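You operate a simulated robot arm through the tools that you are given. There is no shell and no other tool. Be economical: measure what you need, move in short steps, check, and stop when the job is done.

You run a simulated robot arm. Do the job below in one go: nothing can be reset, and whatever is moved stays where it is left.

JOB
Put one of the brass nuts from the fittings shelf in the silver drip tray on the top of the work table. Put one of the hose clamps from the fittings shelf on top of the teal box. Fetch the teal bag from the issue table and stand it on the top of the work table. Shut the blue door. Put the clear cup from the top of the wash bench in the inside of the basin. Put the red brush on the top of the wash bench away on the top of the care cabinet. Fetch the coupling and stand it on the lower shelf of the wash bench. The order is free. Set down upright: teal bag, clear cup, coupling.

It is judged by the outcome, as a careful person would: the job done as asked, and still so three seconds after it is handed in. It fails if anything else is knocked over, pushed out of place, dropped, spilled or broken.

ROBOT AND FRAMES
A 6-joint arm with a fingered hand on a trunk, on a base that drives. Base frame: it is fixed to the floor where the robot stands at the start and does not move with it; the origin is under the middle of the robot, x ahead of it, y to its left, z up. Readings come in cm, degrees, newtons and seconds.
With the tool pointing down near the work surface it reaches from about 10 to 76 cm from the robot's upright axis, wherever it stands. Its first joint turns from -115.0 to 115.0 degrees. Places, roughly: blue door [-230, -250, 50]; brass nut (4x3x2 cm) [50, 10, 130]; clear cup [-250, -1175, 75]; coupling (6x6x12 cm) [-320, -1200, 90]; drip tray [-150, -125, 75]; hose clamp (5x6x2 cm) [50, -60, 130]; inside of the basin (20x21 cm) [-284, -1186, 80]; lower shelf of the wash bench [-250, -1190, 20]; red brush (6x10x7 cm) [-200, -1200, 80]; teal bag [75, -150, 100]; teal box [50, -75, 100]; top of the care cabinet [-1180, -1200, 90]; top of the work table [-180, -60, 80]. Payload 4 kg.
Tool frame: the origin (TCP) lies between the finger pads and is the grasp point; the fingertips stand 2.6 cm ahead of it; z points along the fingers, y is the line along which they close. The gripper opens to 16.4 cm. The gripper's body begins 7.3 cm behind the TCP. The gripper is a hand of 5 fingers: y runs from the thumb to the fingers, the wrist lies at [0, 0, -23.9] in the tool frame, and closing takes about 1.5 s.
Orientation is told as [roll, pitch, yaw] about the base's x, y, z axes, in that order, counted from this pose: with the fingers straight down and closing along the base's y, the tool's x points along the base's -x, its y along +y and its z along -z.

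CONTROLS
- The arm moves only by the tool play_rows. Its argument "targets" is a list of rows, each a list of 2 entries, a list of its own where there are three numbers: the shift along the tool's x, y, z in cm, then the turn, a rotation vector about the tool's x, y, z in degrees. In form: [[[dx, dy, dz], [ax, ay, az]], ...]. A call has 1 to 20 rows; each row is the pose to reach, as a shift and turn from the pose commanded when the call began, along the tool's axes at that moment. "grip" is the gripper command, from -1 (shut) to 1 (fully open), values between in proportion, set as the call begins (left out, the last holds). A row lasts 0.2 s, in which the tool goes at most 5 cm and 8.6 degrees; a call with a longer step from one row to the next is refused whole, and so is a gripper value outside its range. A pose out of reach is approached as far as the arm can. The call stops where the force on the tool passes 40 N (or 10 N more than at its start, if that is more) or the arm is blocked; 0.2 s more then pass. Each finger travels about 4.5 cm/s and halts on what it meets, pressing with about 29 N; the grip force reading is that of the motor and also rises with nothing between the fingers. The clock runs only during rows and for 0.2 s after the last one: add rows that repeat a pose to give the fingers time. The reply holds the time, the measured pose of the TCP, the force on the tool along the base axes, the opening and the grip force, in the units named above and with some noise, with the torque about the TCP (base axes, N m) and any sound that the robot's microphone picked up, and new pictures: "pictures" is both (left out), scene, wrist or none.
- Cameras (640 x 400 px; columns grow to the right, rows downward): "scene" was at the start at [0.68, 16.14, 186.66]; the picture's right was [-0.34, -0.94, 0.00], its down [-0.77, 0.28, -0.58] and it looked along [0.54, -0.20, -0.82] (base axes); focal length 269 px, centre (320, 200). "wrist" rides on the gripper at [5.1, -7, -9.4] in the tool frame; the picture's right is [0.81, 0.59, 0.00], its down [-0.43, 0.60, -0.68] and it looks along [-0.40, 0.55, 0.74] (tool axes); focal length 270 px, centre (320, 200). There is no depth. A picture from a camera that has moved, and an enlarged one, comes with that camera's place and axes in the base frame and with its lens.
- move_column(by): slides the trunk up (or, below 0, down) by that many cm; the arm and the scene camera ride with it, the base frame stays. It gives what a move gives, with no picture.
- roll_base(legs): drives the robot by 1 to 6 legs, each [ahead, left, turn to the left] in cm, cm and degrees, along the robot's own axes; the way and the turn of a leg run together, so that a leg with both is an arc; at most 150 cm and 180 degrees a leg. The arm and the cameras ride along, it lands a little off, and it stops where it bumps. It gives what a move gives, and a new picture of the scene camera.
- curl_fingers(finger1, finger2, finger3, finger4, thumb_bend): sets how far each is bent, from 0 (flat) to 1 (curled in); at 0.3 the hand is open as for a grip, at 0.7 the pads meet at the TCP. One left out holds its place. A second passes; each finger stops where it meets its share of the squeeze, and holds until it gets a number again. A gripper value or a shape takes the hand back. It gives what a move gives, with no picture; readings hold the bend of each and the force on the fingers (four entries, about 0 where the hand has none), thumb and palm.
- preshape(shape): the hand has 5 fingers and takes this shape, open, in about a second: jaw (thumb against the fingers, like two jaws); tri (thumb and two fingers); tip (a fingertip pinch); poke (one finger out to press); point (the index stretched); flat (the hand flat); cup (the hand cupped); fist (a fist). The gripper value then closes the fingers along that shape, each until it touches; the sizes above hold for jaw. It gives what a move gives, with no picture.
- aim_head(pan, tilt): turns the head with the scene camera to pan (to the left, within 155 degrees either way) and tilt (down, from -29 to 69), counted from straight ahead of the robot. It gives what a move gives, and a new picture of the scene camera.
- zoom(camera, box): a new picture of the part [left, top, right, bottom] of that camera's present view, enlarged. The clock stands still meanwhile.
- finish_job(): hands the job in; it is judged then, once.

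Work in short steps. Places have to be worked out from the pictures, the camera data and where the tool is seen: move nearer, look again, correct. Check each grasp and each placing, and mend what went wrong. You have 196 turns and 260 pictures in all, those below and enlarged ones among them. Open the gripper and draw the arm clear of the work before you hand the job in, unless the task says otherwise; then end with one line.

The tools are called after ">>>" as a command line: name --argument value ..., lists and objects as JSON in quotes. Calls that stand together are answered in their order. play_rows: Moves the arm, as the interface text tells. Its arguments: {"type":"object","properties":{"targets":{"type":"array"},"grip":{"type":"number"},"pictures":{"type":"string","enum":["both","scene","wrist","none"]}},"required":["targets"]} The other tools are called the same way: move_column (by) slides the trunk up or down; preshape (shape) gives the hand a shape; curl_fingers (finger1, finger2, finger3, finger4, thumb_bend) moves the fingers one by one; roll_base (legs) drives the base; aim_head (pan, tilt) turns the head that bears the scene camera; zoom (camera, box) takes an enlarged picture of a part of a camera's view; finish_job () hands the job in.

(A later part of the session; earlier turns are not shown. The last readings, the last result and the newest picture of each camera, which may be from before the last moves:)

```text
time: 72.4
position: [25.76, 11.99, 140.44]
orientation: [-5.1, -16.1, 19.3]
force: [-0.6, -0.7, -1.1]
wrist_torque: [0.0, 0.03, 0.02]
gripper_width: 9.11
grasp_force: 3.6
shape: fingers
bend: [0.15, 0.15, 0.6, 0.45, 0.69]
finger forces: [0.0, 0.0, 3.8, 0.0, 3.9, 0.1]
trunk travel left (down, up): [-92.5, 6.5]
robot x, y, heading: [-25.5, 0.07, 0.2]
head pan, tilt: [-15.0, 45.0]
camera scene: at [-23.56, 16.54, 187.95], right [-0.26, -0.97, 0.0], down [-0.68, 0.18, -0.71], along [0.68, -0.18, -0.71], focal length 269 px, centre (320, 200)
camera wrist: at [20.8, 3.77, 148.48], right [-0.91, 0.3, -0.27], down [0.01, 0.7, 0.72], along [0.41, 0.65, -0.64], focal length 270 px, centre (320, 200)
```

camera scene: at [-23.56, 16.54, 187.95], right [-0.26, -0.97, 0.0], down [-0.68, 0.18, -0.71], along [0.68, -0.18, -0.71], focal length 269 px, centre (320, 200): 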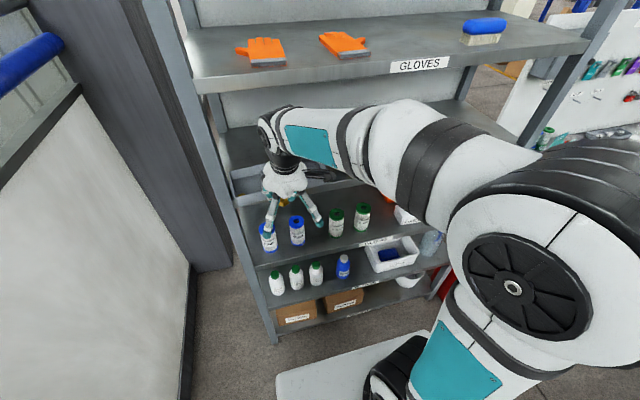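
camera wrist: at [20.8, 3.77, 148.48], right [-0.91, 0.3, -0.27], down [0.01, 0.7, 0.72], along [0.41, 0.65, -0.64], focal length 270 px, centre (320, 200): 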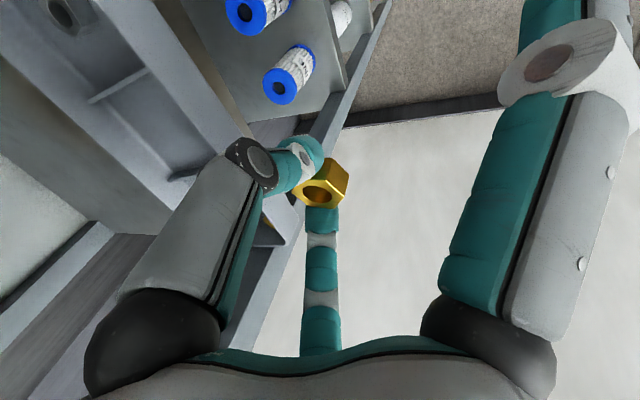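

Held steadily. Cage the other fingers loosely around it, then back off, turn right by 180° and drive toward the work table.

>>> curl_fingers --finger1 0.55 --finger2 0.53 --finger4 0.55

>>> roll_base --legs '[[-30, 0, 0], [0, 0, -90], [0, 0, -90]]'

>>> aim_head --pan 40 --tilt 35

```text
time: 73.4
position: [25.73, 12.08, 140.42]
orientation: [-5.0, -16.2, 19.4]
force: [0.2, 0.6, -0.3]
wrist_torque: [-0.02, 0.02, 0.02]
gripper_width: 2.26
grasp_force: 4.2
shape: fingers
bend: [0.55, 0.53, 0.6, 0.55, 0.69]
finger forces: [0.0, 0.1, 3.9, 0.0, 3.7, 0.0]
trunk travel left (down, up): [-92.5, 6.5]
robot x, y, heading: [-25.51, 0.29, 0.0]
head pan, tilt: [-15.0, 45.0]
```

```text
time: 83.0
position: [-105.36, -13.11, 140.46]
orientation: [-5.0, -16.1, -159.4]
force: [0.1, 0.4, -0.3]
wrist_torque: [0.04, -0.01, -0.01]
gripper_width: 2.25
grasp_force: 4.0
shape: fingers
bend: [0.55, 0.53, 0.6, 0.55, 0.69]
finger forces: [0.1, 0.1, 3.7, 0.1, 3.7, 0.1]
trunk travel left (down, up): [-92.5, 6.5]
robot x, y, heading: [-54.36, 0.09, -178.8]
head pan, tilt: [-15.0, 45.0]
camera scene: at [-55.97, -16.41, 187.95], right [0.24, 0.97, 0.0], down [0.69, -0.17, -0.71], along [-0.69, 0.17, -0.71], focal length 269 px, centre (320, 200)
```

scene: 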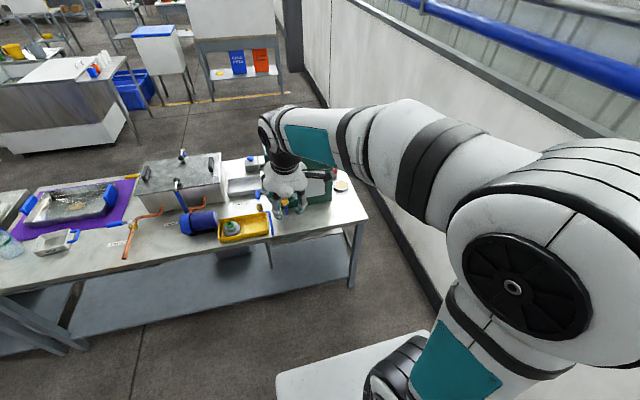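

```text
time: 84.2
position: [-105.27, -13.09, 140.4]
orientation: [-5.0, -16.1, -159.3]
force: [-0.7, 0.4, -0.8]
wrist_torque: [0.01, -0.01, -0.04]
gripper_width: 2.24
grasp_force: 4.4
shape: fingers
bend: [0.55, 0.53, 0.6, 0.55, 0.69]
finger forces: [0.1, 0.0, 3.8, 0.0, 3.8, 0.1]
trunk travel left (down, up): [-92.5, 6.5]
robot x, y, heading: [-54.47, 0.26, -178.8]
head pan, tilt: [40.0, 35.0]
camera scene: at [-54.7, -24.15, 189.43], right [-0.66, 0.75, 0.0], down [0.43, 0.38, -0.82], along [-0.62, -0.54, -0.57], focal length 269 px, centre (320, 200)
```

scene: 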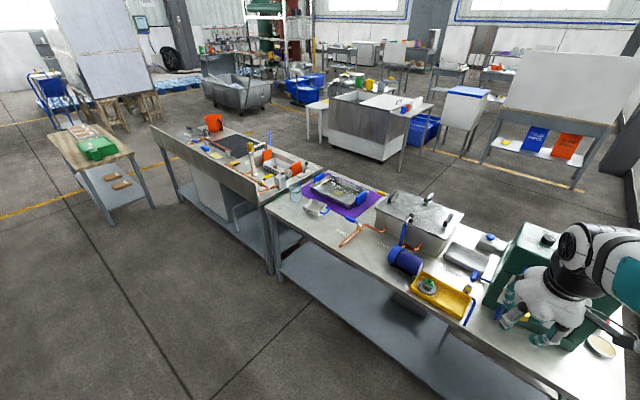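

I zoom in on the candidate trays.

>>> zoom --camera "scene" --box '[260, 160, 420, 260]'

>>> zoom --camera "scene" --box '[140, 100, 330, 220]'

```text
4.00 times, centred on (340, 210) of scene
camera zoom: at [-54.7, -24.15, 189.43], right [-0.66, 0.75, 0.0], down [0.43, 0.38, -0.82], along [-0.62, -0.54, -0.57], focal length 1077 px, centre (240, 160)
```

zoom: 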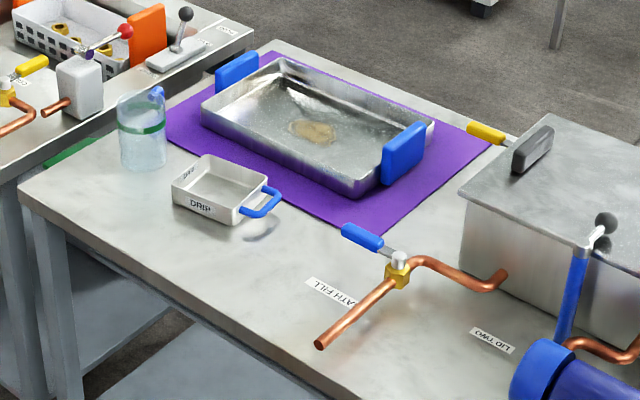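

```text
3.33 times, centred on (235, 160) of scene
camera zoom: at [-54.7, -24.15, 189.43], right [-0.66, 0.75, 0.0], down [0.43, 0.38, -0.82], along [-0.62, -0.54, -0.57], focal length 898 px, centre (603, 333)
```

zoom: 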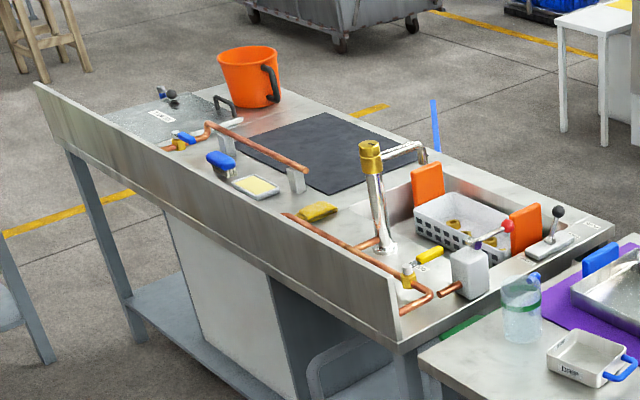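

The tray labelled DRIP is at about (-168,-128). Drive left 125 cm and then ahead 45 cm.

>>> roll_base --legs '[[0, 125, -1.2], [45, 0, 0]]'

>>> aim_head --pan 5 --tilt 50

```text
time: 92.7
position: [-151.03, -132.21, 140.35]
orientation: [-4.9, -16.1, -161.6]
force: [0.4, 0.1, 0.1]
wrist_torque: [-0.03, 0.0, -0.01]
gripper_width: 2.21
grasp_force: 3.8
shape: fingers
bend: [0.55, 0.53, 0.6, 0.55, 0.69]
finger forces: [0.0, 0.1, 3.8, 0.0, 3.7, 0.0]
trunk travel left (down, up): [-92.5, 6.5]
robot x, y, heading: [-99.44, -120.7, 179.1]
head pan, tilt: [40.0, 35.0]
camera scene: at [-100.99, -145.24, 189.43], right [-0.63, 0.78, 0.0], down [0.45, 0.36, -0.82], along [-0.64, -0.51, -0.57], focal length 269 px, centre (320, 200)
```

scene: 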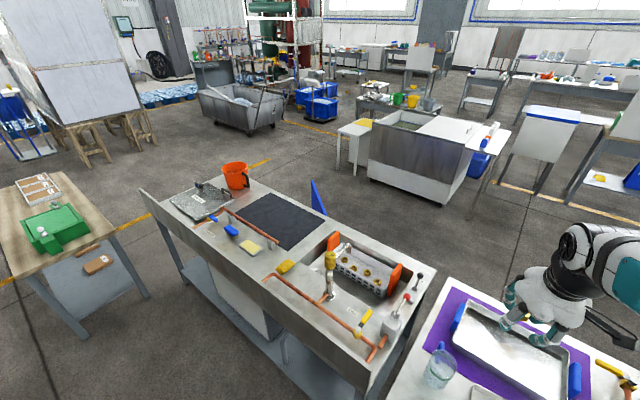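

```text
time: 93.7
position: [-150.98, -132.05, 140.36]
orientation: [-4.9, -16.0, -161.7]
force: [0.0, 0.2, -0.8]
wrist_torque: [0.02, -0.01, -0.01]
gripper_width: 2.23
grasp_force: 4.1
shape: fingers
bend: [0.55, 0.53, 0.6, 0.55, 0.69]
finger forces: [0.0, 0.0, 3.7, 0.1, 3.8, 0.0]
trunk travel left (down, up): [-92.5, 6.5]
robot x, y, heading: [-99.45, -121.35, 178.9]
head pan, tilt: [5.0, 50.0]
camera scene: at [-101.76, -140.25, 187.26], right [-0.07, 1.0, 0.0], down [0.76, 0.05, -0.64], along [-0.64, -0.04, -0.77], focal length 269 px, centre (320, 200)
```

scene: 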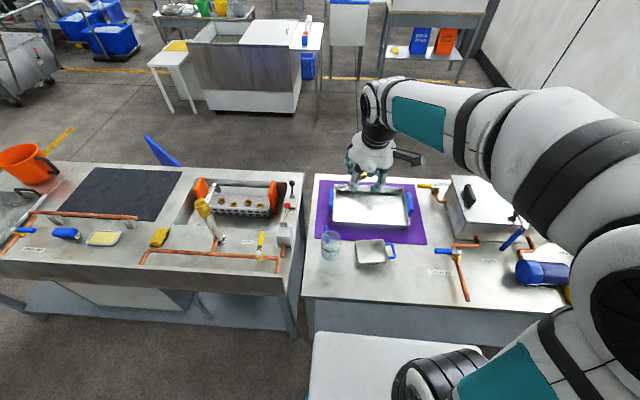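

Tray centre works out to about (-162,-122), table top ≈80. Move over it, then lower the trunk 48 cm.

>>> play_rows --targets '[[[-1.6, -3.2, 0.7], [0, 0, 0]], [[-3.1, -6.4, 1.4], [0, 0, 0]], [[-4.7, -9.5, 2.1], [0, 0, 0]], [[-6.2, -12.7, 2.8], [0, 0, 0]], [[-6.2, -12.7, 2.8], [0, 0, 0]]]' --pictures "none"

>>> move_column --by -46

>>> play_rows --targets '[[[0, 0, 0], [0, 0, 0]]]'

```text
time: 94.9
position: [-160.82, -122.07, 140.6]
orientation: [-5.0, -16.1, -161.7]
force: [0.2, -0.7, 0.3]
wrist_torque: [0.02, 0.03, -0.03]
gripper_width: 2.23
grasp_force: 3.8
shape: fingers
bend: [0.55, 0.53, 0.6, 0.55, 0.69]
finger forces: [0.1, 0.0, 3.8, 0.0, 3.7, 0.0]
trunk travel left (down, up): [-92.5, 6.5]
robot x, y, heading: [-99.68, -120.86, 178.7]
head pan, tilt: [5.0, 50.0]
```

```text
refused: -46 is not a number from -40 to 40
```

```text
time: 95.3
position: [-160.95, -121.96, 140.58]
orientation: [-5.0, -16.1, -161.6]
force: [-0.2, 0.3, -0.8]
wrist_torque: [-0.02, -0.02, 0.0]
gripper_width: 2.23
grasp_force: 3.6
shape: fingers
bend: [0.55, 0.53, 0.6, 0.55, 0.69]
finger forces: [0.1, 0.1, 3.8, 0.1, 3.7, 0.0]
trunk travel left (down, up): [-92.5, 6.5]
robot x, y, heading: [-99.49, -121.22, 178.7]
head pan, tilt: [5.0, 50.0]
camera scene: at [-101.7, -140.26, 187.26], right [-0.07, 1.0, 0.0], down [0.76, 0.05, -0.64], along [-0.64, -0.04, -0.77], focal length 269 px, centre (320, 200)
camera wrist: at [-155.51, -113.83, 148.72], right [0.91, -0.32, -0.27], down [-0.03, -0.69, 0.72], along [-0.42, -0.65, -0.64], focal length 270 px, centre (320, 200)
```

scene: 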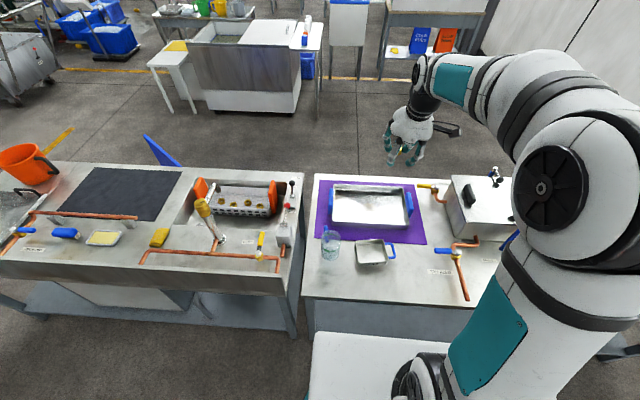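
wrist: 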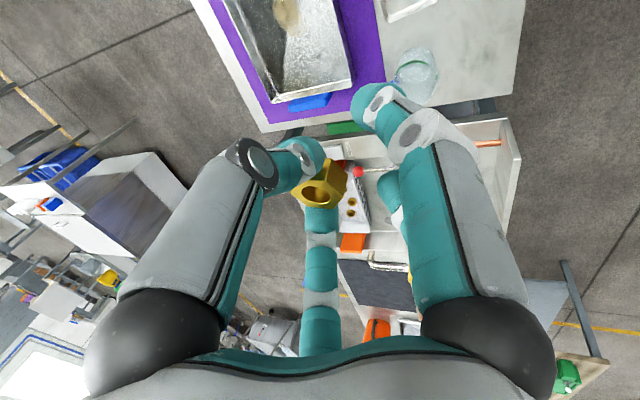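

Lower in two parts.

>>> move_column --by -38

>>> play_rows --targets '[[[0, 0, 0], [0, 0, 0]]]'

```text
time: 99.0
position: [-161.03, -122.05, 102.65]
orientation: [-5.0, -16.1, -161.7]
force: [0.2, 0.4, -0.6]
wrist_torque: [0.03, -0.01, 0.02]
gripper_width: 2.21
grasp_force: 4.1
shape: fingers
bend: [0.55, 0.53, 0.6, 0.55, 0.69]
finger forces: [0.1, 0.1, 3.8, 0.0, 3.7, 0.0]
trunk travel left (down, up): [-54.5, 44.5]
robot x, y, heading: [-99.52, -120.92, 178.7]
head pan, tilt: [5.0, 50.0]
```

```text
time: 99.4
position: [-160.99, -121.96, 102.57]
orientation: [-5.1, -16.2, -161.7]
force: [0.0, -0.1, 0.3]
wrist_torque: [0.03, 0.01, 0.01]
gripper_width: 2.24
grasp_force: 3.8
shape: fingers
bend: [0.55, 0.53, 0.6, 0.55, 0.69]
finger forces: [0.1, 0.1, 3.7, 0.0, 3.7, 0.0]
trunk travel left (down, up): [-54.5, 44.5]
robot x, y, heading: [-99.31, -120.97, 179.0]
head pan, tilt: [5.0, 50.0]
camera scene: at [-101.74, -140.23, 149.26], right [-0.07, 1.0, 0.0], down [0.76, 0.05, -0.64], along [-0.64, -0.04, -0.77], focal length 269 px, centre (320, 200)
camera wrist: at [-155.54, -113.81, 110.7], right [0.91, -0.32, -0.27], down [-0.03, -0.69, 0.72], along [-0.42, -0.65, -0.64], focal length 270 px, centre (320, 200)
```

scene: 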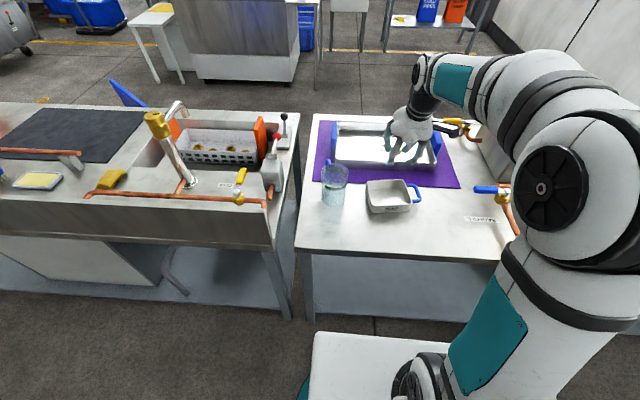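
wrist: 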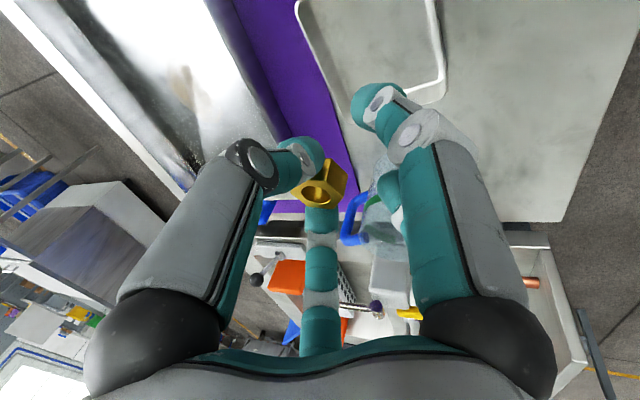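

Tray centre ≈(-161.8,-121). Shift 1 cm and lower 14 cm, then look.

>>> play_rows --targets '[[[0.3, -0.95, 0], [0, 0, 0]], [[0.3, -0.95, 0], [0, 0, 0]]]' --pictures "none"

>>> move_column --by -14

>>> play_rows --targets '[[[0, 0, 0], [0, 0, 0]]]'

```text
time: 100.0
position: [-160.85, -121.12, 102.6]
orientation: [-5.0, -16.0, -161.7]
force: [-0.6, -0.1, -1.4]
wrist_torque: [0.0, 0.01, -0.01]
gripper_width: 2.23
grasp_force: 3.3
shape: fingers
bend: [0.55, 0.53, 0.6, 0.55, 0.69]
finger forces: [0.0, 0.0, 3.9, 0.0, 3.7, 0.1]
trunk travel left (down, up): [-54.5, 44.5]
robot x, y, heading: [-100.0, -120.86, 179.0]
head pan, tilt: [5.0, 50.0]
```

```text
time: 101.7
position: [-160.86, -121.12, 88.62]
orientation: [-4.9, -16.1, -161.7]
force: [0.3, 0.6, 0.1]
wrist_torque: [0.03, 0.03, -0.02]
gripper_width: 2.23
grasp_force: 3.6
shape: fingers
bend: [0.55, 0.53, 0.6, 0.55, 0.69]
finger forces: [0.0, 0.0, 3.8, 0.0, 3.7, 0.0]
trunk travel left (down, up): [-40.5, 58.5]
robot x, y, heading: [-99.49, -121.18, 179.0]
head pan, tilt: [5.0, 50.0]
```

```text
time: 102.1
position: [-160.83, -121.16, 88.55]
orientation: [-5.0, -16.1, -161.7]
force: [1.0, -1.0, -0.4]
wrist_torque: [0.02, 0.02, 0.03]
gripper_width: 2.23
grasp_force: 3.9
shape: fingers
bend: [0.55, 0.53, 0.6, 0.55, 0.69]
finger forces: [0.1, 0.0, 3.8, 0.0, 3.7, 0.0]
trunk travel left (down, up): [-40.5, 58.5]
robot x, y, heading: [-100.15, -121.25, 179.2]
head pan, tilt: [5.0, 50.0]
camera scene: at [-101.74, -140.23, 135.26], right [-0.07, 1.0, 0.0], down [0.76, 0.05, -0.64], along [-0.64, -0.04, -0.77], focal length 269 px, centre (320, 200)
camera wrist: at [-155.47, -112.88, 96.7], right [0.91, -0.32, -0.27], down [-0.03, -0.69, 0.72], along [-0.42, -0.65, -0.64], focal length 270 px, centre (320, 200)
```

scene: 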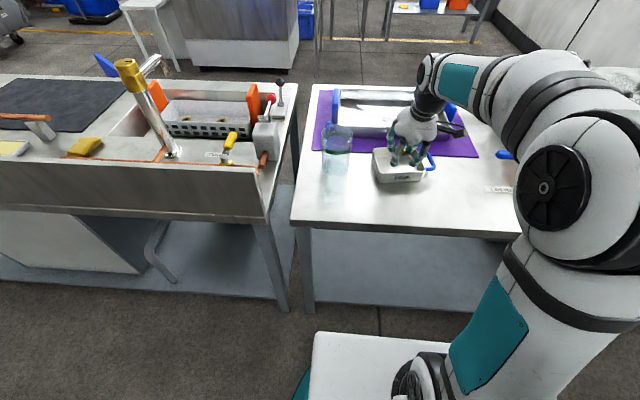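
wrist: 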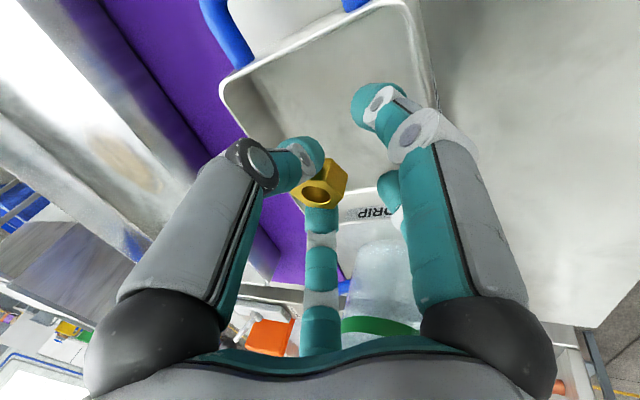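

>>> zoom --camera "scene" --box '[340, 100, 460, 200]'

```text
4.00 times, centred on (400, 150) of scene
camera zoom: at [-101.74, -140.23, 135.26], right [-0.07, 1.0, 0.0], down [0.76, 0.05, -0.64], along [-0.64, -0.04, -0.77], focal length 1077 px, centre (0, 400)
```

zoom: 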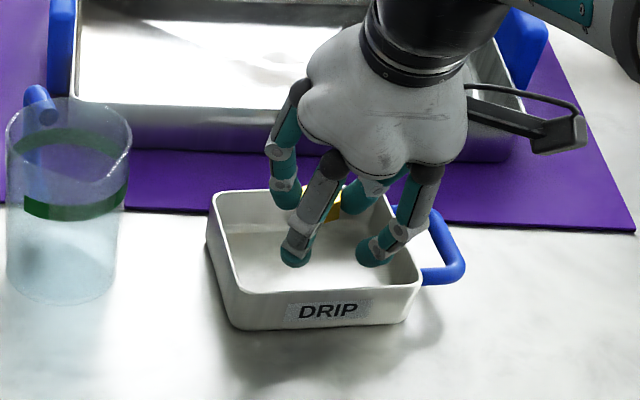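

The nut hangs centred over the tray. Lower 3 cm, then feel for the floor.

>>> move_column --by -3

>>> play_rows --targets '[[[-0.1, 0, 0.4], [0, 0, 0]], [[-0.2, 0, 0.8], [0, 0, 0]], [[-0.2, 0, 0.8], [0, 0, 0]]]' --pictures "none"

>>> zoom --camera "scene" --box '[340, 60, 460, 160]'

```text
time: 102.8
position: [-160.87, -121.09, 85.65]
orientation: [-5.0, -16.0, -161.7]
force: [0.4, 0.7, -0.5]
wrist_torque: [0.02, -0.02, 0.01]
gripper_width: 2.16
grasp_force: 3.5
shape: fingers
bend: [0.55, 0.53, 0.6, 0.55, 0.69]
finger forces: [0.1, 0.0, 3.8, 0.0, 3.8, 0.1]
trunk travel left (down, up): [-37.5, 61.5]
robot x, y, heading: [-99.19, -121.11, 178.7]
head pan, tilt: [5.0, 50.0]
```

```text
time: 103.6
position: [-161.26, -121.23, 85.0]
orientation: [-4.9, -16.2, -161.7]
force: [0.8, 0.5, 1.0]
wrist_torque: [0.01, -0.03, 0.01]
gripper_width: 2.15
grasp_force: 4.6
shape: fingers
bend: [0.55, 0.53, 0.6, 0.55, 0.69]
finger forces: [0.0, 0.9, 3.8, 0.5, 3.7, 0.0]
trunk travel left (down, up): [-37.5, 61.5]
robot x, y, heading: [-99.37, -120.52, 178.8]
head pan, tilt: [5.0, 50.0]
```

```text
4.00 times, centred on (400, 110) of scene
camera zoom: at [-101.73, -140.23, 132.26], right [-0.07, 1.0, 0.0], down [0.76, 0.05, -0.64], along [-0.64, -0.04, -0.77], focal length 1077 px, centre (0, 560)
```

zoom: 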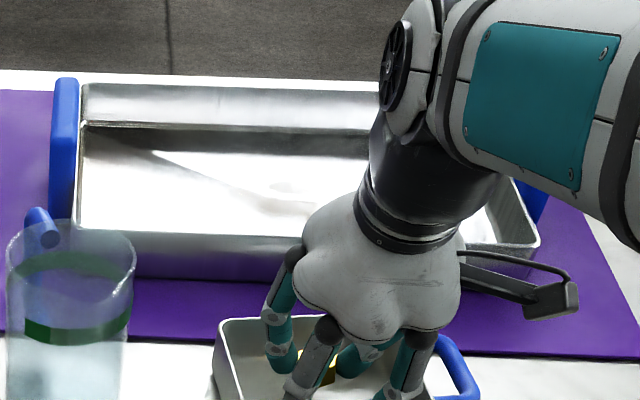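

Fingers just touch the tray; release thumb and finger 3 slightly so the nut settles.

>>> curl_fingers --thumb_bend 0.56 --finger3 0.54

>>> move_column --by 20

>>> play_rows --targets '[[[0, 0, 0], [0, 0, 0]]]'

```text
time: 104.6
position: [-161.15, -121.11, 84.87]
orientation: [-5.0, -16.1, -161.8]
force: [-0.1, -0.8, 1.6]
wrist_torque: [-0.05, -0.05, 0.0]
gripper_width: 2.84
grasp_force: 0.9
shape: fingers
bend: [0.55, 0.53, 0.54, 0.55, 0.56]
finger forces: [0.4, 1.1, 0.0, 0.4, 0.0, 0.0]
trunk travel left (down, up): [-37.5, 61.5]
robot x, y, heading: [-99.7, -121.16, 179.0]
head pan, tilt: [5.0, 50.0]
```

```text
time: 106.8
position: [-161.32, -121.14, 104.85]
orientation: [-5.1, -16.1, -161.7]
force: [-0.1, 0.6, -0.5]
wrist_torque: [-0.02, 0.04, -0.01]
gripper_width: 2.84
grasp_force: 0.0
shape: fingers
bend: [0.55, 0.53, 0.54, 0.55, 0.56]
finger forces: [0.0, 0.1, 0.0, 0.0, 0.1, 0.1]
trunk travel left (down, up): [-57.5, 41.5]
robot x, y, heading: [-99.54, -121.43, 179.0]
head pan, tilt: [5.0, 50.0]
```

```text
time: 107.2
position: [-161.15, -121.23, 104.83]
orientation: [-5.0, -16.1, -161.7]
force: [0.0, 0.1, -0.9]
wrist_torque: [-0.01, -0.03, 0.0]
gripper_width: 2.85
grasp_force: 0.0
shape: fingers
bend: [0.55, 0.53, 0.54, 0.55, 0.56]
finger forces: [0.0, 0.1, 0.0, 0.1, 0.0, 0.0]
trunk travel left (down, up): [-57.5, 41.5]
robot x, y, heading: [-99.3, -120.95, 178.9]
head pan, tilt: [5.0, 50.0]
camera scene: at [-101.74, -140.23, 152.26], right [-0.07, 1.0, 0.0], down [0.76, 0.05, -0.64], along [-0.64, -0.04, -0.77], focal length 269 px, centre (320, 200)
camera wrist: at [-155.85, -112.98, 112.99], right [0.91, -0.32, -0.27], down [-0.03, -0.69, 0.72], along [-0.42, -0.65, -0.64], focal length 270 px, centre (320, 200)
```

scene: 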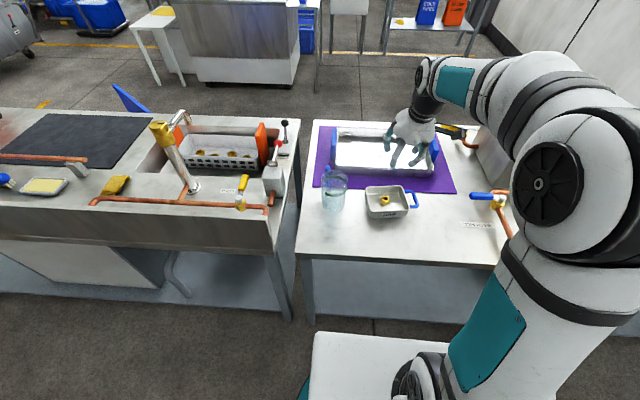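
wrist: 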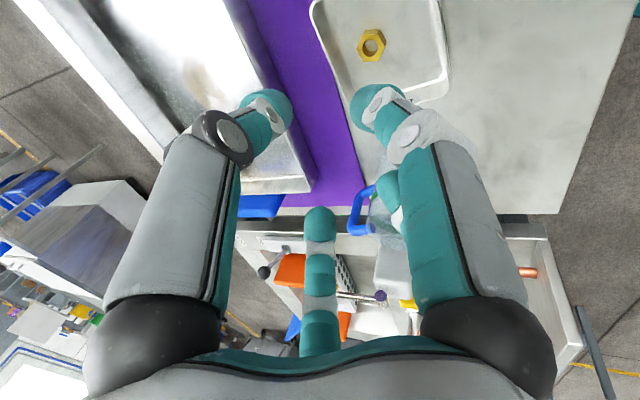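

The nut lies in the drip tray. Now raise the trunk and drive back to the shelf to straighten the bin.

>>> move_column --by 38

>>> roll_base --legs '[[-45, 0, 0], [0, -121, 0], [0, 0, 90], [0, 0, 91], [18, 0, 0]]'

>>> aim_head --pan 0 --tilt 40

```text
time: 110.9
position: [-161.24, -121.29, 142.82]
orientation: [-5.0, -16.1, -161.7]
force: [-0.3, -0.2, -0.9]
wrist_torque: [0.02, -0.03, -0.03]
gripper_width: 2.81
grasp_force: 0.0
shape: fingers
bend: [0.55, 0.53, 0.54, 0.55, 0.56]
finger forces: [0.1, 0.0, 0.0, 0.0, 0.1, 0.1]
trunk travel left (down, up): [-95.5, 3.5]
robot x, y, heading: [-99.61, -120.79, 179.2]
head pan, tilt: [5.0, 50.0]
```

```text
time: 128.1
position: [26.19, 0.85, 142.77]
orientation: [-5.0, -16.1, 18.9]
force: [-0.2, 0.5, 0.1]
wrist_torque: [0.03, 0.0, 0.0]
gripper_width: 2.83
grasp_force: 0.0
shape: fingers
bend: [0.55, 0.53, 0.54, 0.55, 0.56]
finger forces: [0.1, 0.1, 0.0, 0.0, 0.1, 0.0]
trunk travel left (down, up): [-95.5, 3.5]
robot x, y, heading: [-35.43, -0.33, -0.3]
head pan, tilt: [5.0, 50.0]
camera scene: at [-33.73, 19.35, 190.26], right [0.08, -1.0, 0.0], down [-0.76, -0.06, -0.64], along [0.64, 0.05, -0.77], focal length 269 px, centre (320, 200)
```

scene: 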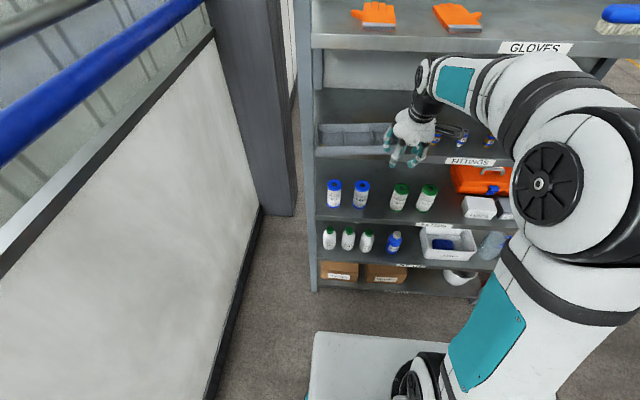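

```text
time: 128.8
position: [26.07, 0.94, 142.89]
orientation: [-5.0, -16.2, 19.0]
force: [-0.3, 0.0, -0.8]
wrist_torque: [-0.02, -0.02, -0.02]
gripper_width: 2.83
grasp_force: 0.0
shape: fingers
bend: [0.55, 0.53, 0.54, 0.55, 0.56]
finger forces: [0.0, 0.0, 0.1, 0.0, 0.0, 0.0]
trunk travel left (down, up): [-95.5, 3.5]
robot x, y, heading: [-35.64, -0.07, -0.7]
head pan, tilt: [0.0, 40.0]
camera scene: at [-33.1, 18.68, 191.67], right [-0.01, -1.0, 0.0], down [-0.64, 0.0, -0.77], along [0.77, -0.01, -0.64], focal length 269 px, centre (320, 200)
```

scene: 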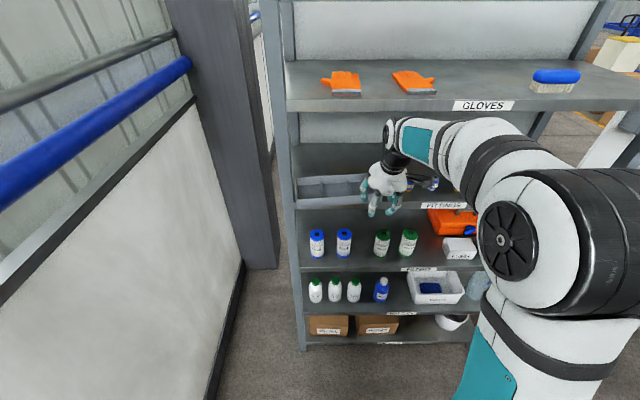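

>>> zoom --camera "scene" --box '[280, 140, 400, 220]'

```text
5.00 times, centred on (340, 180) of scene
camera zoom: at [-33.1, 18.68, 191.67], right [-0.01, -1.0, 0.0], down [-0.64, 0.0, -0.77], along [0.77, -0.01, -0.64], focal length 1346 px, centre (220, 300)
```

zoom: 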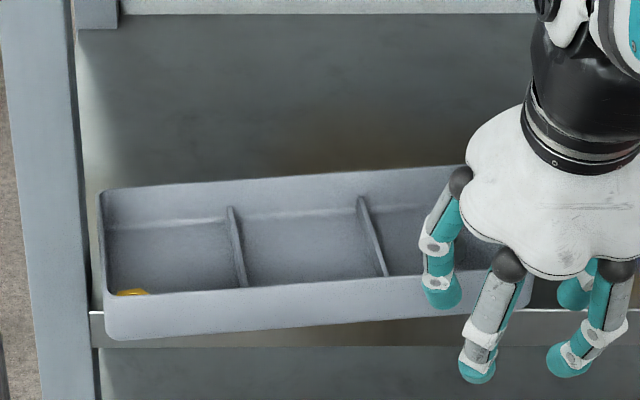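

The bin's front should be at x≈41 parallel to the edge; now its left corner is at x≈36.4 and right end ≈39.5. Close the digits into a blunt tip and move in front of the left end.

>>> curl_fingers --finger1 0.66 --finger2 0.66 --finger3 0.66 --finger4 0.66 --thumb_bend 0.66

>>> play_rows --targets '[[[0.7, 4.4, 1.3], [0, 0, 0]], [[1.4, 8.7, 2.6], [0, 0, 0]], [[2.1, 13, 3.9], [0, 0, 0]], [[2.8, 17.4, 5.2], [0, 0, 0]], [[3.5, 21.7, 6.6], [0, 0, 0]], [[3.5, 21.7, 6.6], [0, 0, 0]]]' --pictures "none"

>>> roll_base --legs '[[12, 0, 0.6]]'

```text
time: 129.8
position: [26.16, 0.84, 142.84]
orientation: [-5.0, -16.0, 18.9]
force: [-0.7, -0.6, 0.4]
wrist_torque: [-0.03, -0.01, 0.01]
gripper_width: 0.38
grasp_force: 0.1
shape: fingers
bend: [0.66, 0.66, 0.66, 0.66, 0.66]
finger forces: [0.1, 0.0, 0.0, 0.1, 0.0, 0.0]
trunk travel left (down, up): [-95.5, 3.5]
robot x, y, heading: [-35.37, 0.18, -0.6]
head pan, tilt: [0.0, 40.0]
```

```text
time: 131.2
position: [18.19, 20.38, 133.85]
orientation: [-5.0, -16.1, 18.9]
force: [0.2, -0.4, -0.1]
wrist_torque: [-0.01, 0.02, 0.01]
gripper_width: 0.36
grasp_force: 0.0
shape: fingers
bend: [0.66, 0.66, 0.66, 0.66, 0.66]
finger forces: [0.0, 0.0, 0.0, 0.1, 0.0, 0.0]
trunk travel left (down, up): [-95.5, 3.5]
robot x, y, heading: [-35.59, 0.31, -0.5]
head pan, tilt: [0.0, 40.0]
```

```text
time: 132.4
position: [30.24, 20.99, 133.83]
orientation: [-5.1, -16.1, 19.6]
force: [-0.3, -0.2, 0.1]
wrist_torque: [-0.01, 0.03, 0.01]
gripper_width: 0.38
grasp_force: 0.1
shape: fingers
bend: [0.66, 0.66, 0.66, 0.66, 0.66]
finger forces: [0.0, 0.1, 0.0, 0.1, 0.0, 0.0]
trunk travel left (down, up): [-95.5, 3.5]
robot x, y, heading: [-23.85, 0.38, 0.1]
head pan, tilt: [0.0, 40.0]
camera scene: at [-21.07, 18.69, 191.67], right [0.0, -1.0, 0.0], down [-0.64, 0.0, -0.77], along [0.77, 0.0, -0.64], focal length 269 px, centre (320, 200)
```

scene: 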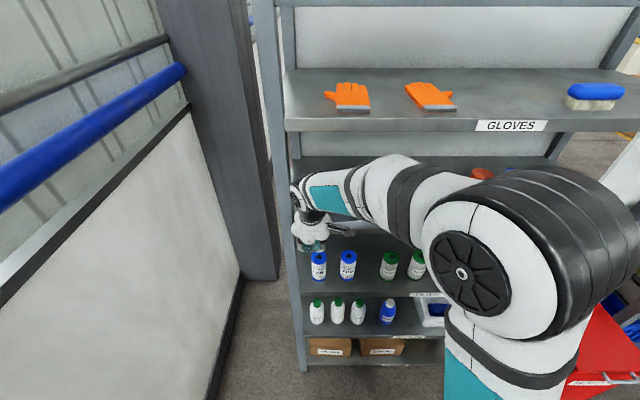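

Push in +x in small steps (6 cm first).

>>> play_rows --targets '[[[-1.8, -0.8, 0.55], [0, 0, 0]], [[-3.1, -1.35, 0.98], [0, 0, 0]], [[-4, -1.74, 1.25], [0, 0, 0]], [[-4.9, -2.1, 1.53], [0, 0, 0]], [[-5.8, -2.5, 1.8], [0, 0, 0]], [[-5.8, -2.5, 1.8], [0, 0, 0]]]' --pictures "wrist"

>>> zoom --camera "scene" --box '[270, 150, 390, 270]'

```text
time: 133.8
position: [36.78, 20.51, 133.79]
orientation: [-5.0, -16.1, 19.6]
force: [-0.8, 0.3, -0.6]
wrist_torque: [0.0, -0.01, -0.03]
gripper_width: 0.35
grasp_force: 0.5
shape: fingers
bend: [0.66, 0.66, 0.66, 0.66, 0.66]
finger forces: [0.0, 0.1, 0.1, 0.4, 0.1, 0.1]
trunk travel left (down, up): [-95.5, 3.5]
robot x, y, heading: [-23.37, 0.28, 0.2]
head pan, tilt: [0.0, 40.0]
camera wrist: at [31.68, 12.24, 142.02], right [-0.91, 0.3, -0.27], down [0.01, 0.7, 0.72], along [0.4, 0.65, -0.64], focal length 270 px, centre (320, 200)
```

wrist: 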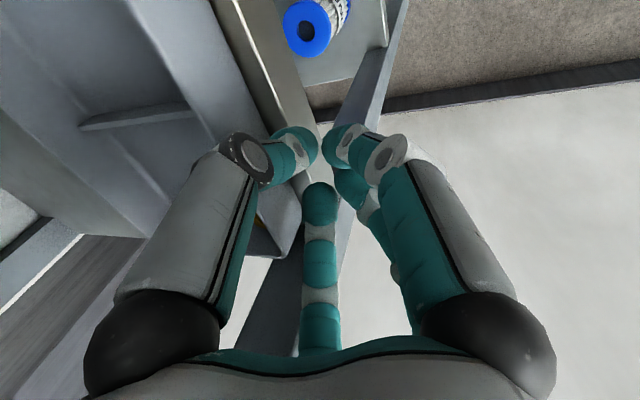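

```text
3.33 times, centred on (330, 210) of scene
camera zoom: at [-21.2, 18.68, 191.68], right [0.0, -1.0, 0.0], down [-0.64, 0.0, -0.77], along [0.77, 0.0, -0.64], focal length 898 px, centre (287, 167)
```

zoom: 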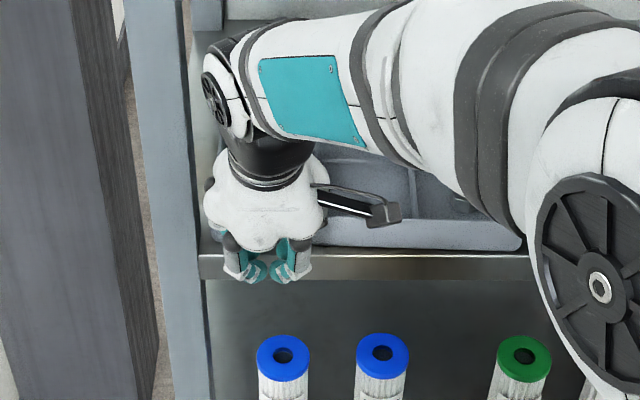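

The bin moves easily. Push another 2.3 cm and view from the wrist.

>>> play_rows --targets '[[[-0.9, -0.3, 0.28], [0, 0, 0]], [[-1.6, -0.6, 0.45], [0, 0, 0]], [[-2.2, -0.75, 0.65], [0, 0, 0]], [[-2.2, -0.75, 0.65], [0, 0, 0]]]' --pictures "none"

>>> play_rows --targets '[[[4.5, 1.5, -1], [0, 0, 0]], [[7.5, -1, -2.2], [0, 0, 0]], [[10, -5, -3], [0, 0, 0]], [[10, -10, -3], [0, 0, 0]], [[9, -15, -3], [0, 0, 0]], [[8, -19.5, -3], [0, 0, 0]], [[7, -24, -3], [0, 0, 0]]]' --pictures "none"

>>> zoom --camera "scene" --box '[270, 150, 430, 250]'

```text
time: 134.8
position: [39.07, 20.53, 133.98]
orientation: [-5.0, -16.1, 19.6]
force: [-1.0, 0.8, 0.3]
wrist_torque: [-0.02, 0.0, 0.0]
gripper_width: 0.37
grasp_force: 0.2
shape: fingers
bend: [0.66, 0.66, 0.66, 0.67, 0.66]
finger forces: [0.0, 0.1, 0.0, 1.1, 0.0, 0.0]
trunk travel left (down, up): [-95.5, 3.5]
robot x, y, heading: [-23.48, 0.26, 0.1]
head pan, tilt: [0.0, 40.0]
```

```text
refused: row 5 steps farther than a row can; nothing moved
```

```text
4.00 times, centred on (350, 200) of scene
camera zoom: at [-21.21, 18.69, 191.67], right [0.0, -1.0, 0.0], down [-0.64, 0.0, -0.77], along [0.77, 0.0, -0.64], focal length 1077 px, centre (200, 200)
```

zoom: 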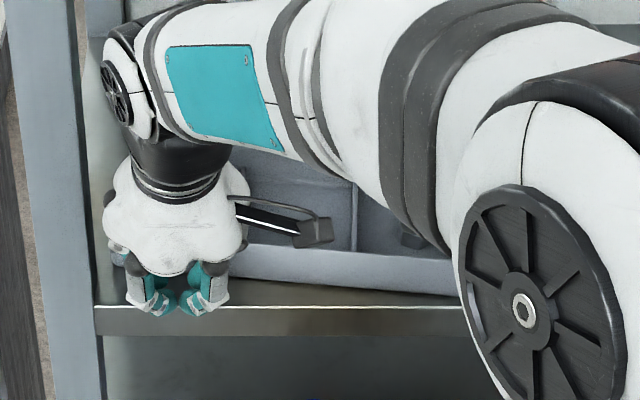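

Left end is now slightly past target and the right end lags (~40). Back off, move to the right end and push it to match.

>>> play_rows --targets '[[[4.07, 1.4, -1.26], [0, 0, 0]], [[5.5, -2.87, -1.2], [0, 0, 0]], [[6.95, -7.1, -1.2], [0, 0, 0]], [[8.4, -11.4, -1.1], [0, 0, 0]], [[9.8, -15.7, -1.1], [0, 0, 0]], [[11.3, -19.9, -1.0], [0, 0, 0]], [[9.5, -20.5, -0.5], [0, 0, 0]], [[8.6, -20.8, -0.2], [0, 0, 0]], [[8.0, -21.0, 0], [0, 0, 0]], [[8.0, -21.0, 0], [0, 0, 0]]]' --pictures "none"

>>> zoom --camera "scene" --box '[270, 140, 430, 250]'

```text
time: 137.1
position: [38.55, -1.94, 133.61]
orientation: [-5.1, -16.2, 19.6]
force: [0.7, 0.4, -0.4]
wrist_torque: [-0.01, 0.01, -0.02]
gripper_width: 0.38
grasp_force: 0.1
shape: fingers
bend: [0.66, 0.66, 0.66, 0.66, 0.66]
finger forces: [0.0, 0.0, 0.1, 0.1, 0.1, 0.0]
trunk travel left (down, up): [-95.5, 3.5]
robot x, y, heading: [-23.32, -0.08, -0.0]
head pan, tilt: [0.0, 40.0]
```

```text
3.64 times, centred on (350, 195) of scene
camera zoom: at [-21.22, 18.66, 191.68], right [0.0, -1.0, 0.0], down [-0.64, 0.0, -0.77], along [0.77, 0.0, -0.64], focal length 979 px, centre (211, 218)
```

zoom: 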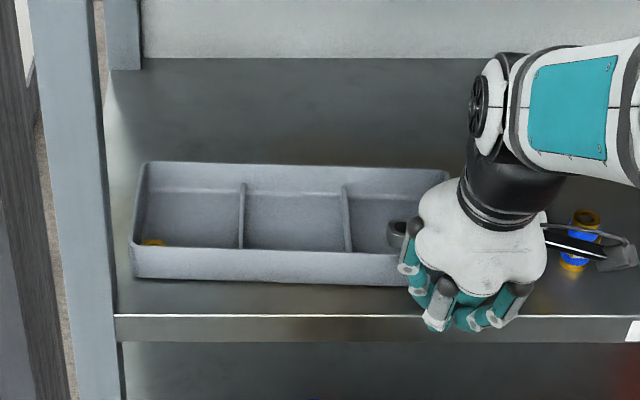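

Bin is back in place, straight. Retreat, shift the base 47 cm right for the clamps and prepare the hand (thumb and 2/3 half open, finger 1 folded).

>>> play_rows --targets '[[[4.0, 1.4, -1.3], [0, 0, 0]], [[8, 2.8, -3.5], [0, 0, 0]], [[11, 3.9, -6], [0, 0, 0]], [[11, 3.9, -6], [0, 0, 0]]]' --pictures "none"

>>> curl_fingers --finger1 0.85 --finger2 0.45 --finger3 0.45 --finger4 0.2 --thumb_bend 0.45

>>> roll_base --legs '[[0, -47, 0]]'

>>> aim_head --pan -5 --tilt 45

```text
time: 138.1
position: [25.55, -1.73, 136.11]
orientation: [-4.8, -16.0, 19.5]
force: [0.3, 0.4, 1.0]
wrist_torque: [-0.01, 0.01, 0.0]
gripper_width: 0.37
grasp_force: 0.0
shape: fingers
bend: [0.66, 0.66, 0.66, 0.66, 0.66]
finger forces: [0.1, 0.1, 0.0, 0.1, 0.1, 0.0]
trunk travel left (down, up): [-95.5, 3.5]
robot x, y, heading: [-23.45, -0.11, 0.3]
head pan, tilt: [0.0, 40.0]
```

```text
time: 139.1
position: [25.47, -1.79, 136.26]
orientation: [-5.0, -16.2, 19.6]
force: [0.9, -0.9, 0.2]
wrist_torque: [-0.02, 0.0, -0.04]
gripper_width: 5.7
grasp_force: 0.1
shape: fingers
bend: [0.85, 0.45, 0.45, 0.2, 0.45]
finger forces: [0.0, 0.0, 0.0, 0.1, 0.0, 0.0]
trunk travel left (down, up): [-95.5, 3.5]
robot x, y, heading: [-23.7, 0.03, 0.3]
head pan, tilt: [0.0, 40.0]
```

```text
time: 141.9
position: [25.22, -49.71, 136.16]
orientation: [-5.0, -16.2, 18.7]
force: [-0.2, 0.2, 0.6]
wrist_torque: [0.0, -0.02, 0.01]
gripper_width: 5.69
grasp_force: 0.1
shape: fingers
bend: [0.85, 0.45, 0.45, 0.2, 0.45]
finger forces: [0.0, 0.1, 0.0, 0.0, 0.0, 0.0]
trunk travel left (down, up): [-95.5, 3.5]
robot x, y, heading: [-23.43, -47.29, -0.5]
head pan, tilt: [0.0, 40.0]
camera scene: at [-21.07, -28.8, 191.68], right [-0.01, -1.0, 0.0], down [-0.64, 0.01, -0.77], along [0.77, -0.01, -0.64], focal length 269 px, centre (320, 200)
```

scene: 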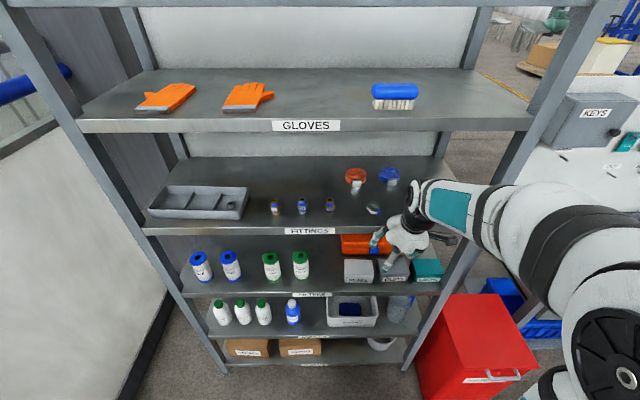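

```text
time: 142.5
position: [25.24, -49.71, 136.29]
orientation: [-4.9, -16.1, 18.8]
force: [-0.9, -0.4, -0.1]
wrist_torque: [-0.03, -0.04, 0.0]
gripper_width: 5.74
grasp_force: 0.0
shape: fingers
bend: [0.85, 0.45, 0.45, 0.2, 0.45]
finger forces: [0.0, 0.0, 0.1, 0.0, 0.0, 0.1]
trunk travel left (down, up): [-95.5, 3.5]
robot x, y, heading: [-23.48, -47.0, -0.9]
head pan, tilt: [-5.0, 45.0]
camera scene: at [-21.48, -29.41, 190.95], right [-0.1, -1.0, 0.0], down [-0.7, 0.07, -0.71], along [0.7, -0.07, -0.71], focal length 269 px, centre (320, 200)
```

scene: 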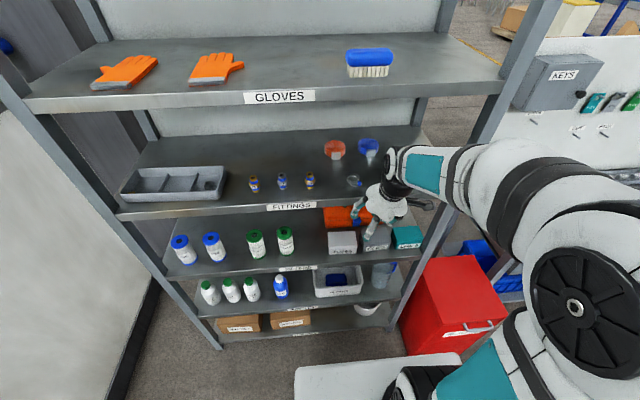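

Zoom on clamp and teal box.

>>> zoom --camera "scene" --box '[300, 130, 450, 270]'

```text
2.86 times, centred on (375, 200) of scene
camera zoom: at [-21.48, -29.41, 190.95], right [-0.1, -1.0, 0.0], down [-0.7, 0.07, -0.71], along [0.7, -0.07, -0.71], focal length 769 px, centre (163, 200)
```

zoom: 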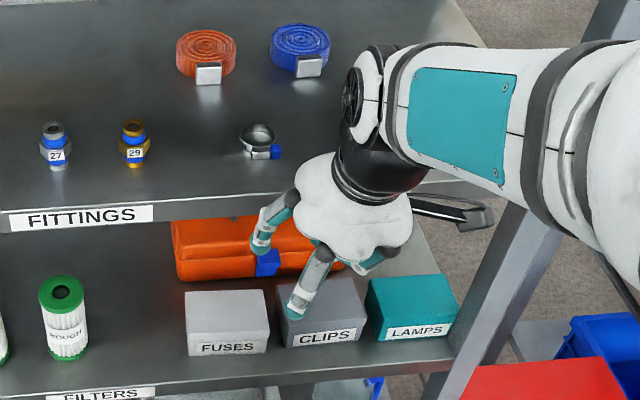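

Clamp 1 at (45.8,-47.3); teal "LAMPS" box top near (41,-70,107). Move above the clamp with the hand unrolled and tilted 24°.

>>> play_rows --targets '[[[-3.2, -0.5, -3], [0.3, -2, 4.5]], [[-7, -1.2, -4], [0.6, -4, 9]], [[-11, -2, -4], [0.9, -6, 13.5]], [[-14, -2.5, -3], [1.3, -8, 18]], [[-16.7, -2.9, -2.1], [1.3, -8, 18]], [[-16.7, -2.9, -2.1], [1.3, -8, 18]]]' --pictures "wrist"

```text
time: 143.9
position: [40.52, -47.32, 143.13]
orientation: [0.5, -25.0, -0.1]
force: [0.9, 0.1, 0.1]
wrist_torque: [0.0, -0.01, 0.02]
gripper_width: 5.73
grasp_force: 0.0
shape: fingers
bend: [0.85, 0.45, 0.45, 0.2, 0.45]
finger forces: [0.1, 0.0, 0.0, 0.1, 0.1, 0.0]
trunk travel left (down, up): [-95.5, 3.5]
robot x, y, heading: [-23.74, -47.51, -0.6]
head pan, tilt: [-5.0, 45.0]
camera wrist: at [32.07, -54.28, 149.36], right [-0.73, 0.59, -0.34], down [0.11, 0.59, 0.8], along [0.67, 0.55, -0.5], focal length 270 px, centre (320, 200)
```

wrist: 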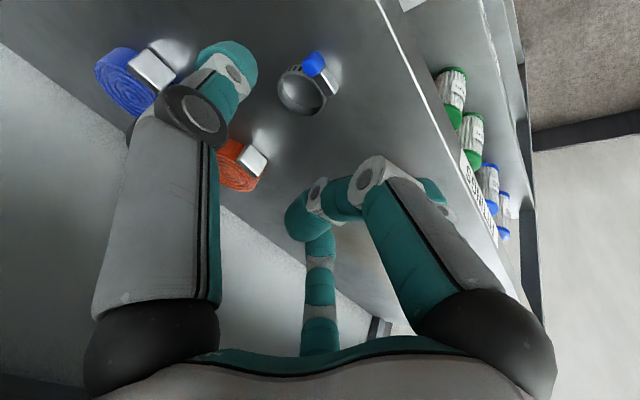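

Ring reads at about (46.4,-48). Descend to just above the shelf.

>>> play_rows --targets '[[[-0.3, -0.2, 3.5], [0, 0, 0]], [[-0.6, -0.4, 6.5], [0, 0, 0]], [[-0.8, -0.5, 9], [0, 0, 0]], [[-0.8, -0.5, 9], [0, 0, 0]]]' --pictures "wrist"

```text
time: 144.9
position: [45.08, -47.68, 135.08]
orientation: [0.4, -25.0, -0.1]
force: [-0.6, 0.3, 1.1]
wrist_torque: [0.01, 0.0, -0.01]
gripper_width: 5.74
grasp_force: 0.0
shape: fingers
bend: [0.85, 0.45, 0.45, 0.2, 0.45]
finger forces: [0.0, 0.1, 0.1, 0.1, 0.0, 0.0]
trunk travel left (down, up): [-95.5, 3.5]
robot x, y, heading: [-23.33, -47.19, -0.5]
head pan, tilt: [-5.0, 45.0]
camera wrist: at [36.66, -54.67, 141.31], right [-0.73, 0.59, -0.34], down [0.11, 0.59, 0.8], along [0.67, 0.55, -0.5], focal length 270 px, centre (320, 200)
```

wrist: 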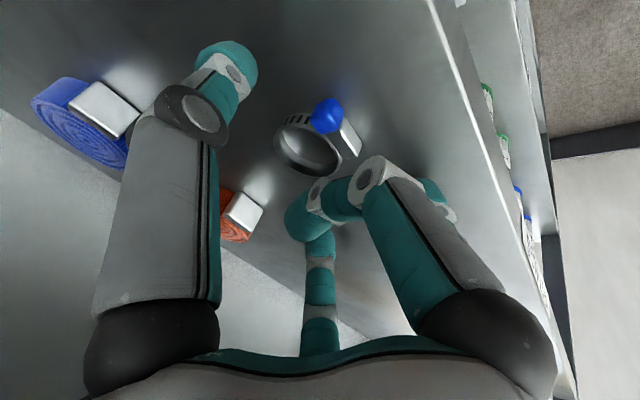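

Fold finger 1 completely, shift 0.8 cm right, and lower until light contact.

>>> curl_fingers --finger1 1 --finger2 0.5 --finger3 0.5 --thumb_bend 0.48

>>> play_rows --targets '[[[0, -0.8, 0.5], [0, 0, 0]], [[0.1, -0.8, 1], [0, 0, 0]], [[0.2, -0.8, 1.5], [0, 0, 0]], [[0.2, -0.8, 1.5], [0, 0, 0]]]' --pictures "wrist"

```text
time: 145.9
position: [45.2, -47.7, 135.05]
orientation: [0.4, -24.9, 0.0]
force: [-0.3, 0.1, 0.1]
wrist_torque: [-0.01, 0.0, 0.03]
gripper_width: 7.34
grasp_force: 0.0
shape: fingers
bend: [1.0, 0.5, 0.5, 0.2, 0.48]
finger forces: [0.1, 0.1, 0.0, 0.0, 0.1, 0.0]
trunk travel left (down, up): [-95.5, 3.5]
robot x, y, heading: [-23.35, -46.95, -0.9]
head pan, tilt: [-5.0, 45.0]
```

```text
time: 146.9
position: [45.56, -48.47, 134.15]
orientation: [0.4, -25.2, -0.2]
force: [-5.2, 0.8, 18.9]
wrist_torque: [0.79, 0.32, 0.17]
gripper_width: 7.32
grasp_force: 9.8
shape: fingers
bend: [1.0, 0.51, 0.5, 0.2, 0.48]
finger forces: [0.1, 18.9, 0.0, 0.0, 0.1, 0.1]
trunk travel left (down, up): [-95.5, 3.5]
robot x, y, heading: [-23.4, -47.31, -0.5]
head pan, tilt: [-5.0, 45.0]
camera wrist: at [37.18, -55.44, 140.38], right [-0.73, 0.59, -0.34], down [0.1, 0.59, 0.8], along [0.67, 0.55, -0.49], focal length 270 px, centre (320, 200)
```

wrist: 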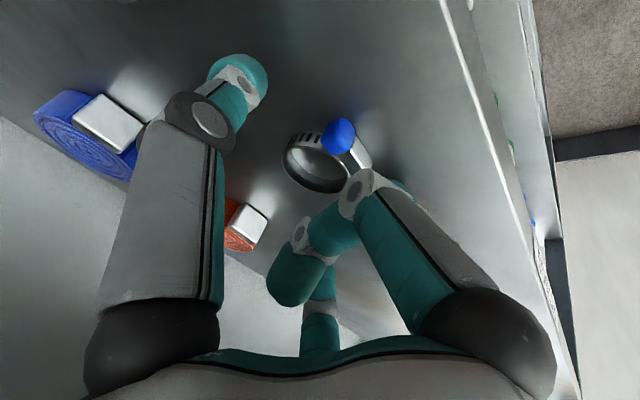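

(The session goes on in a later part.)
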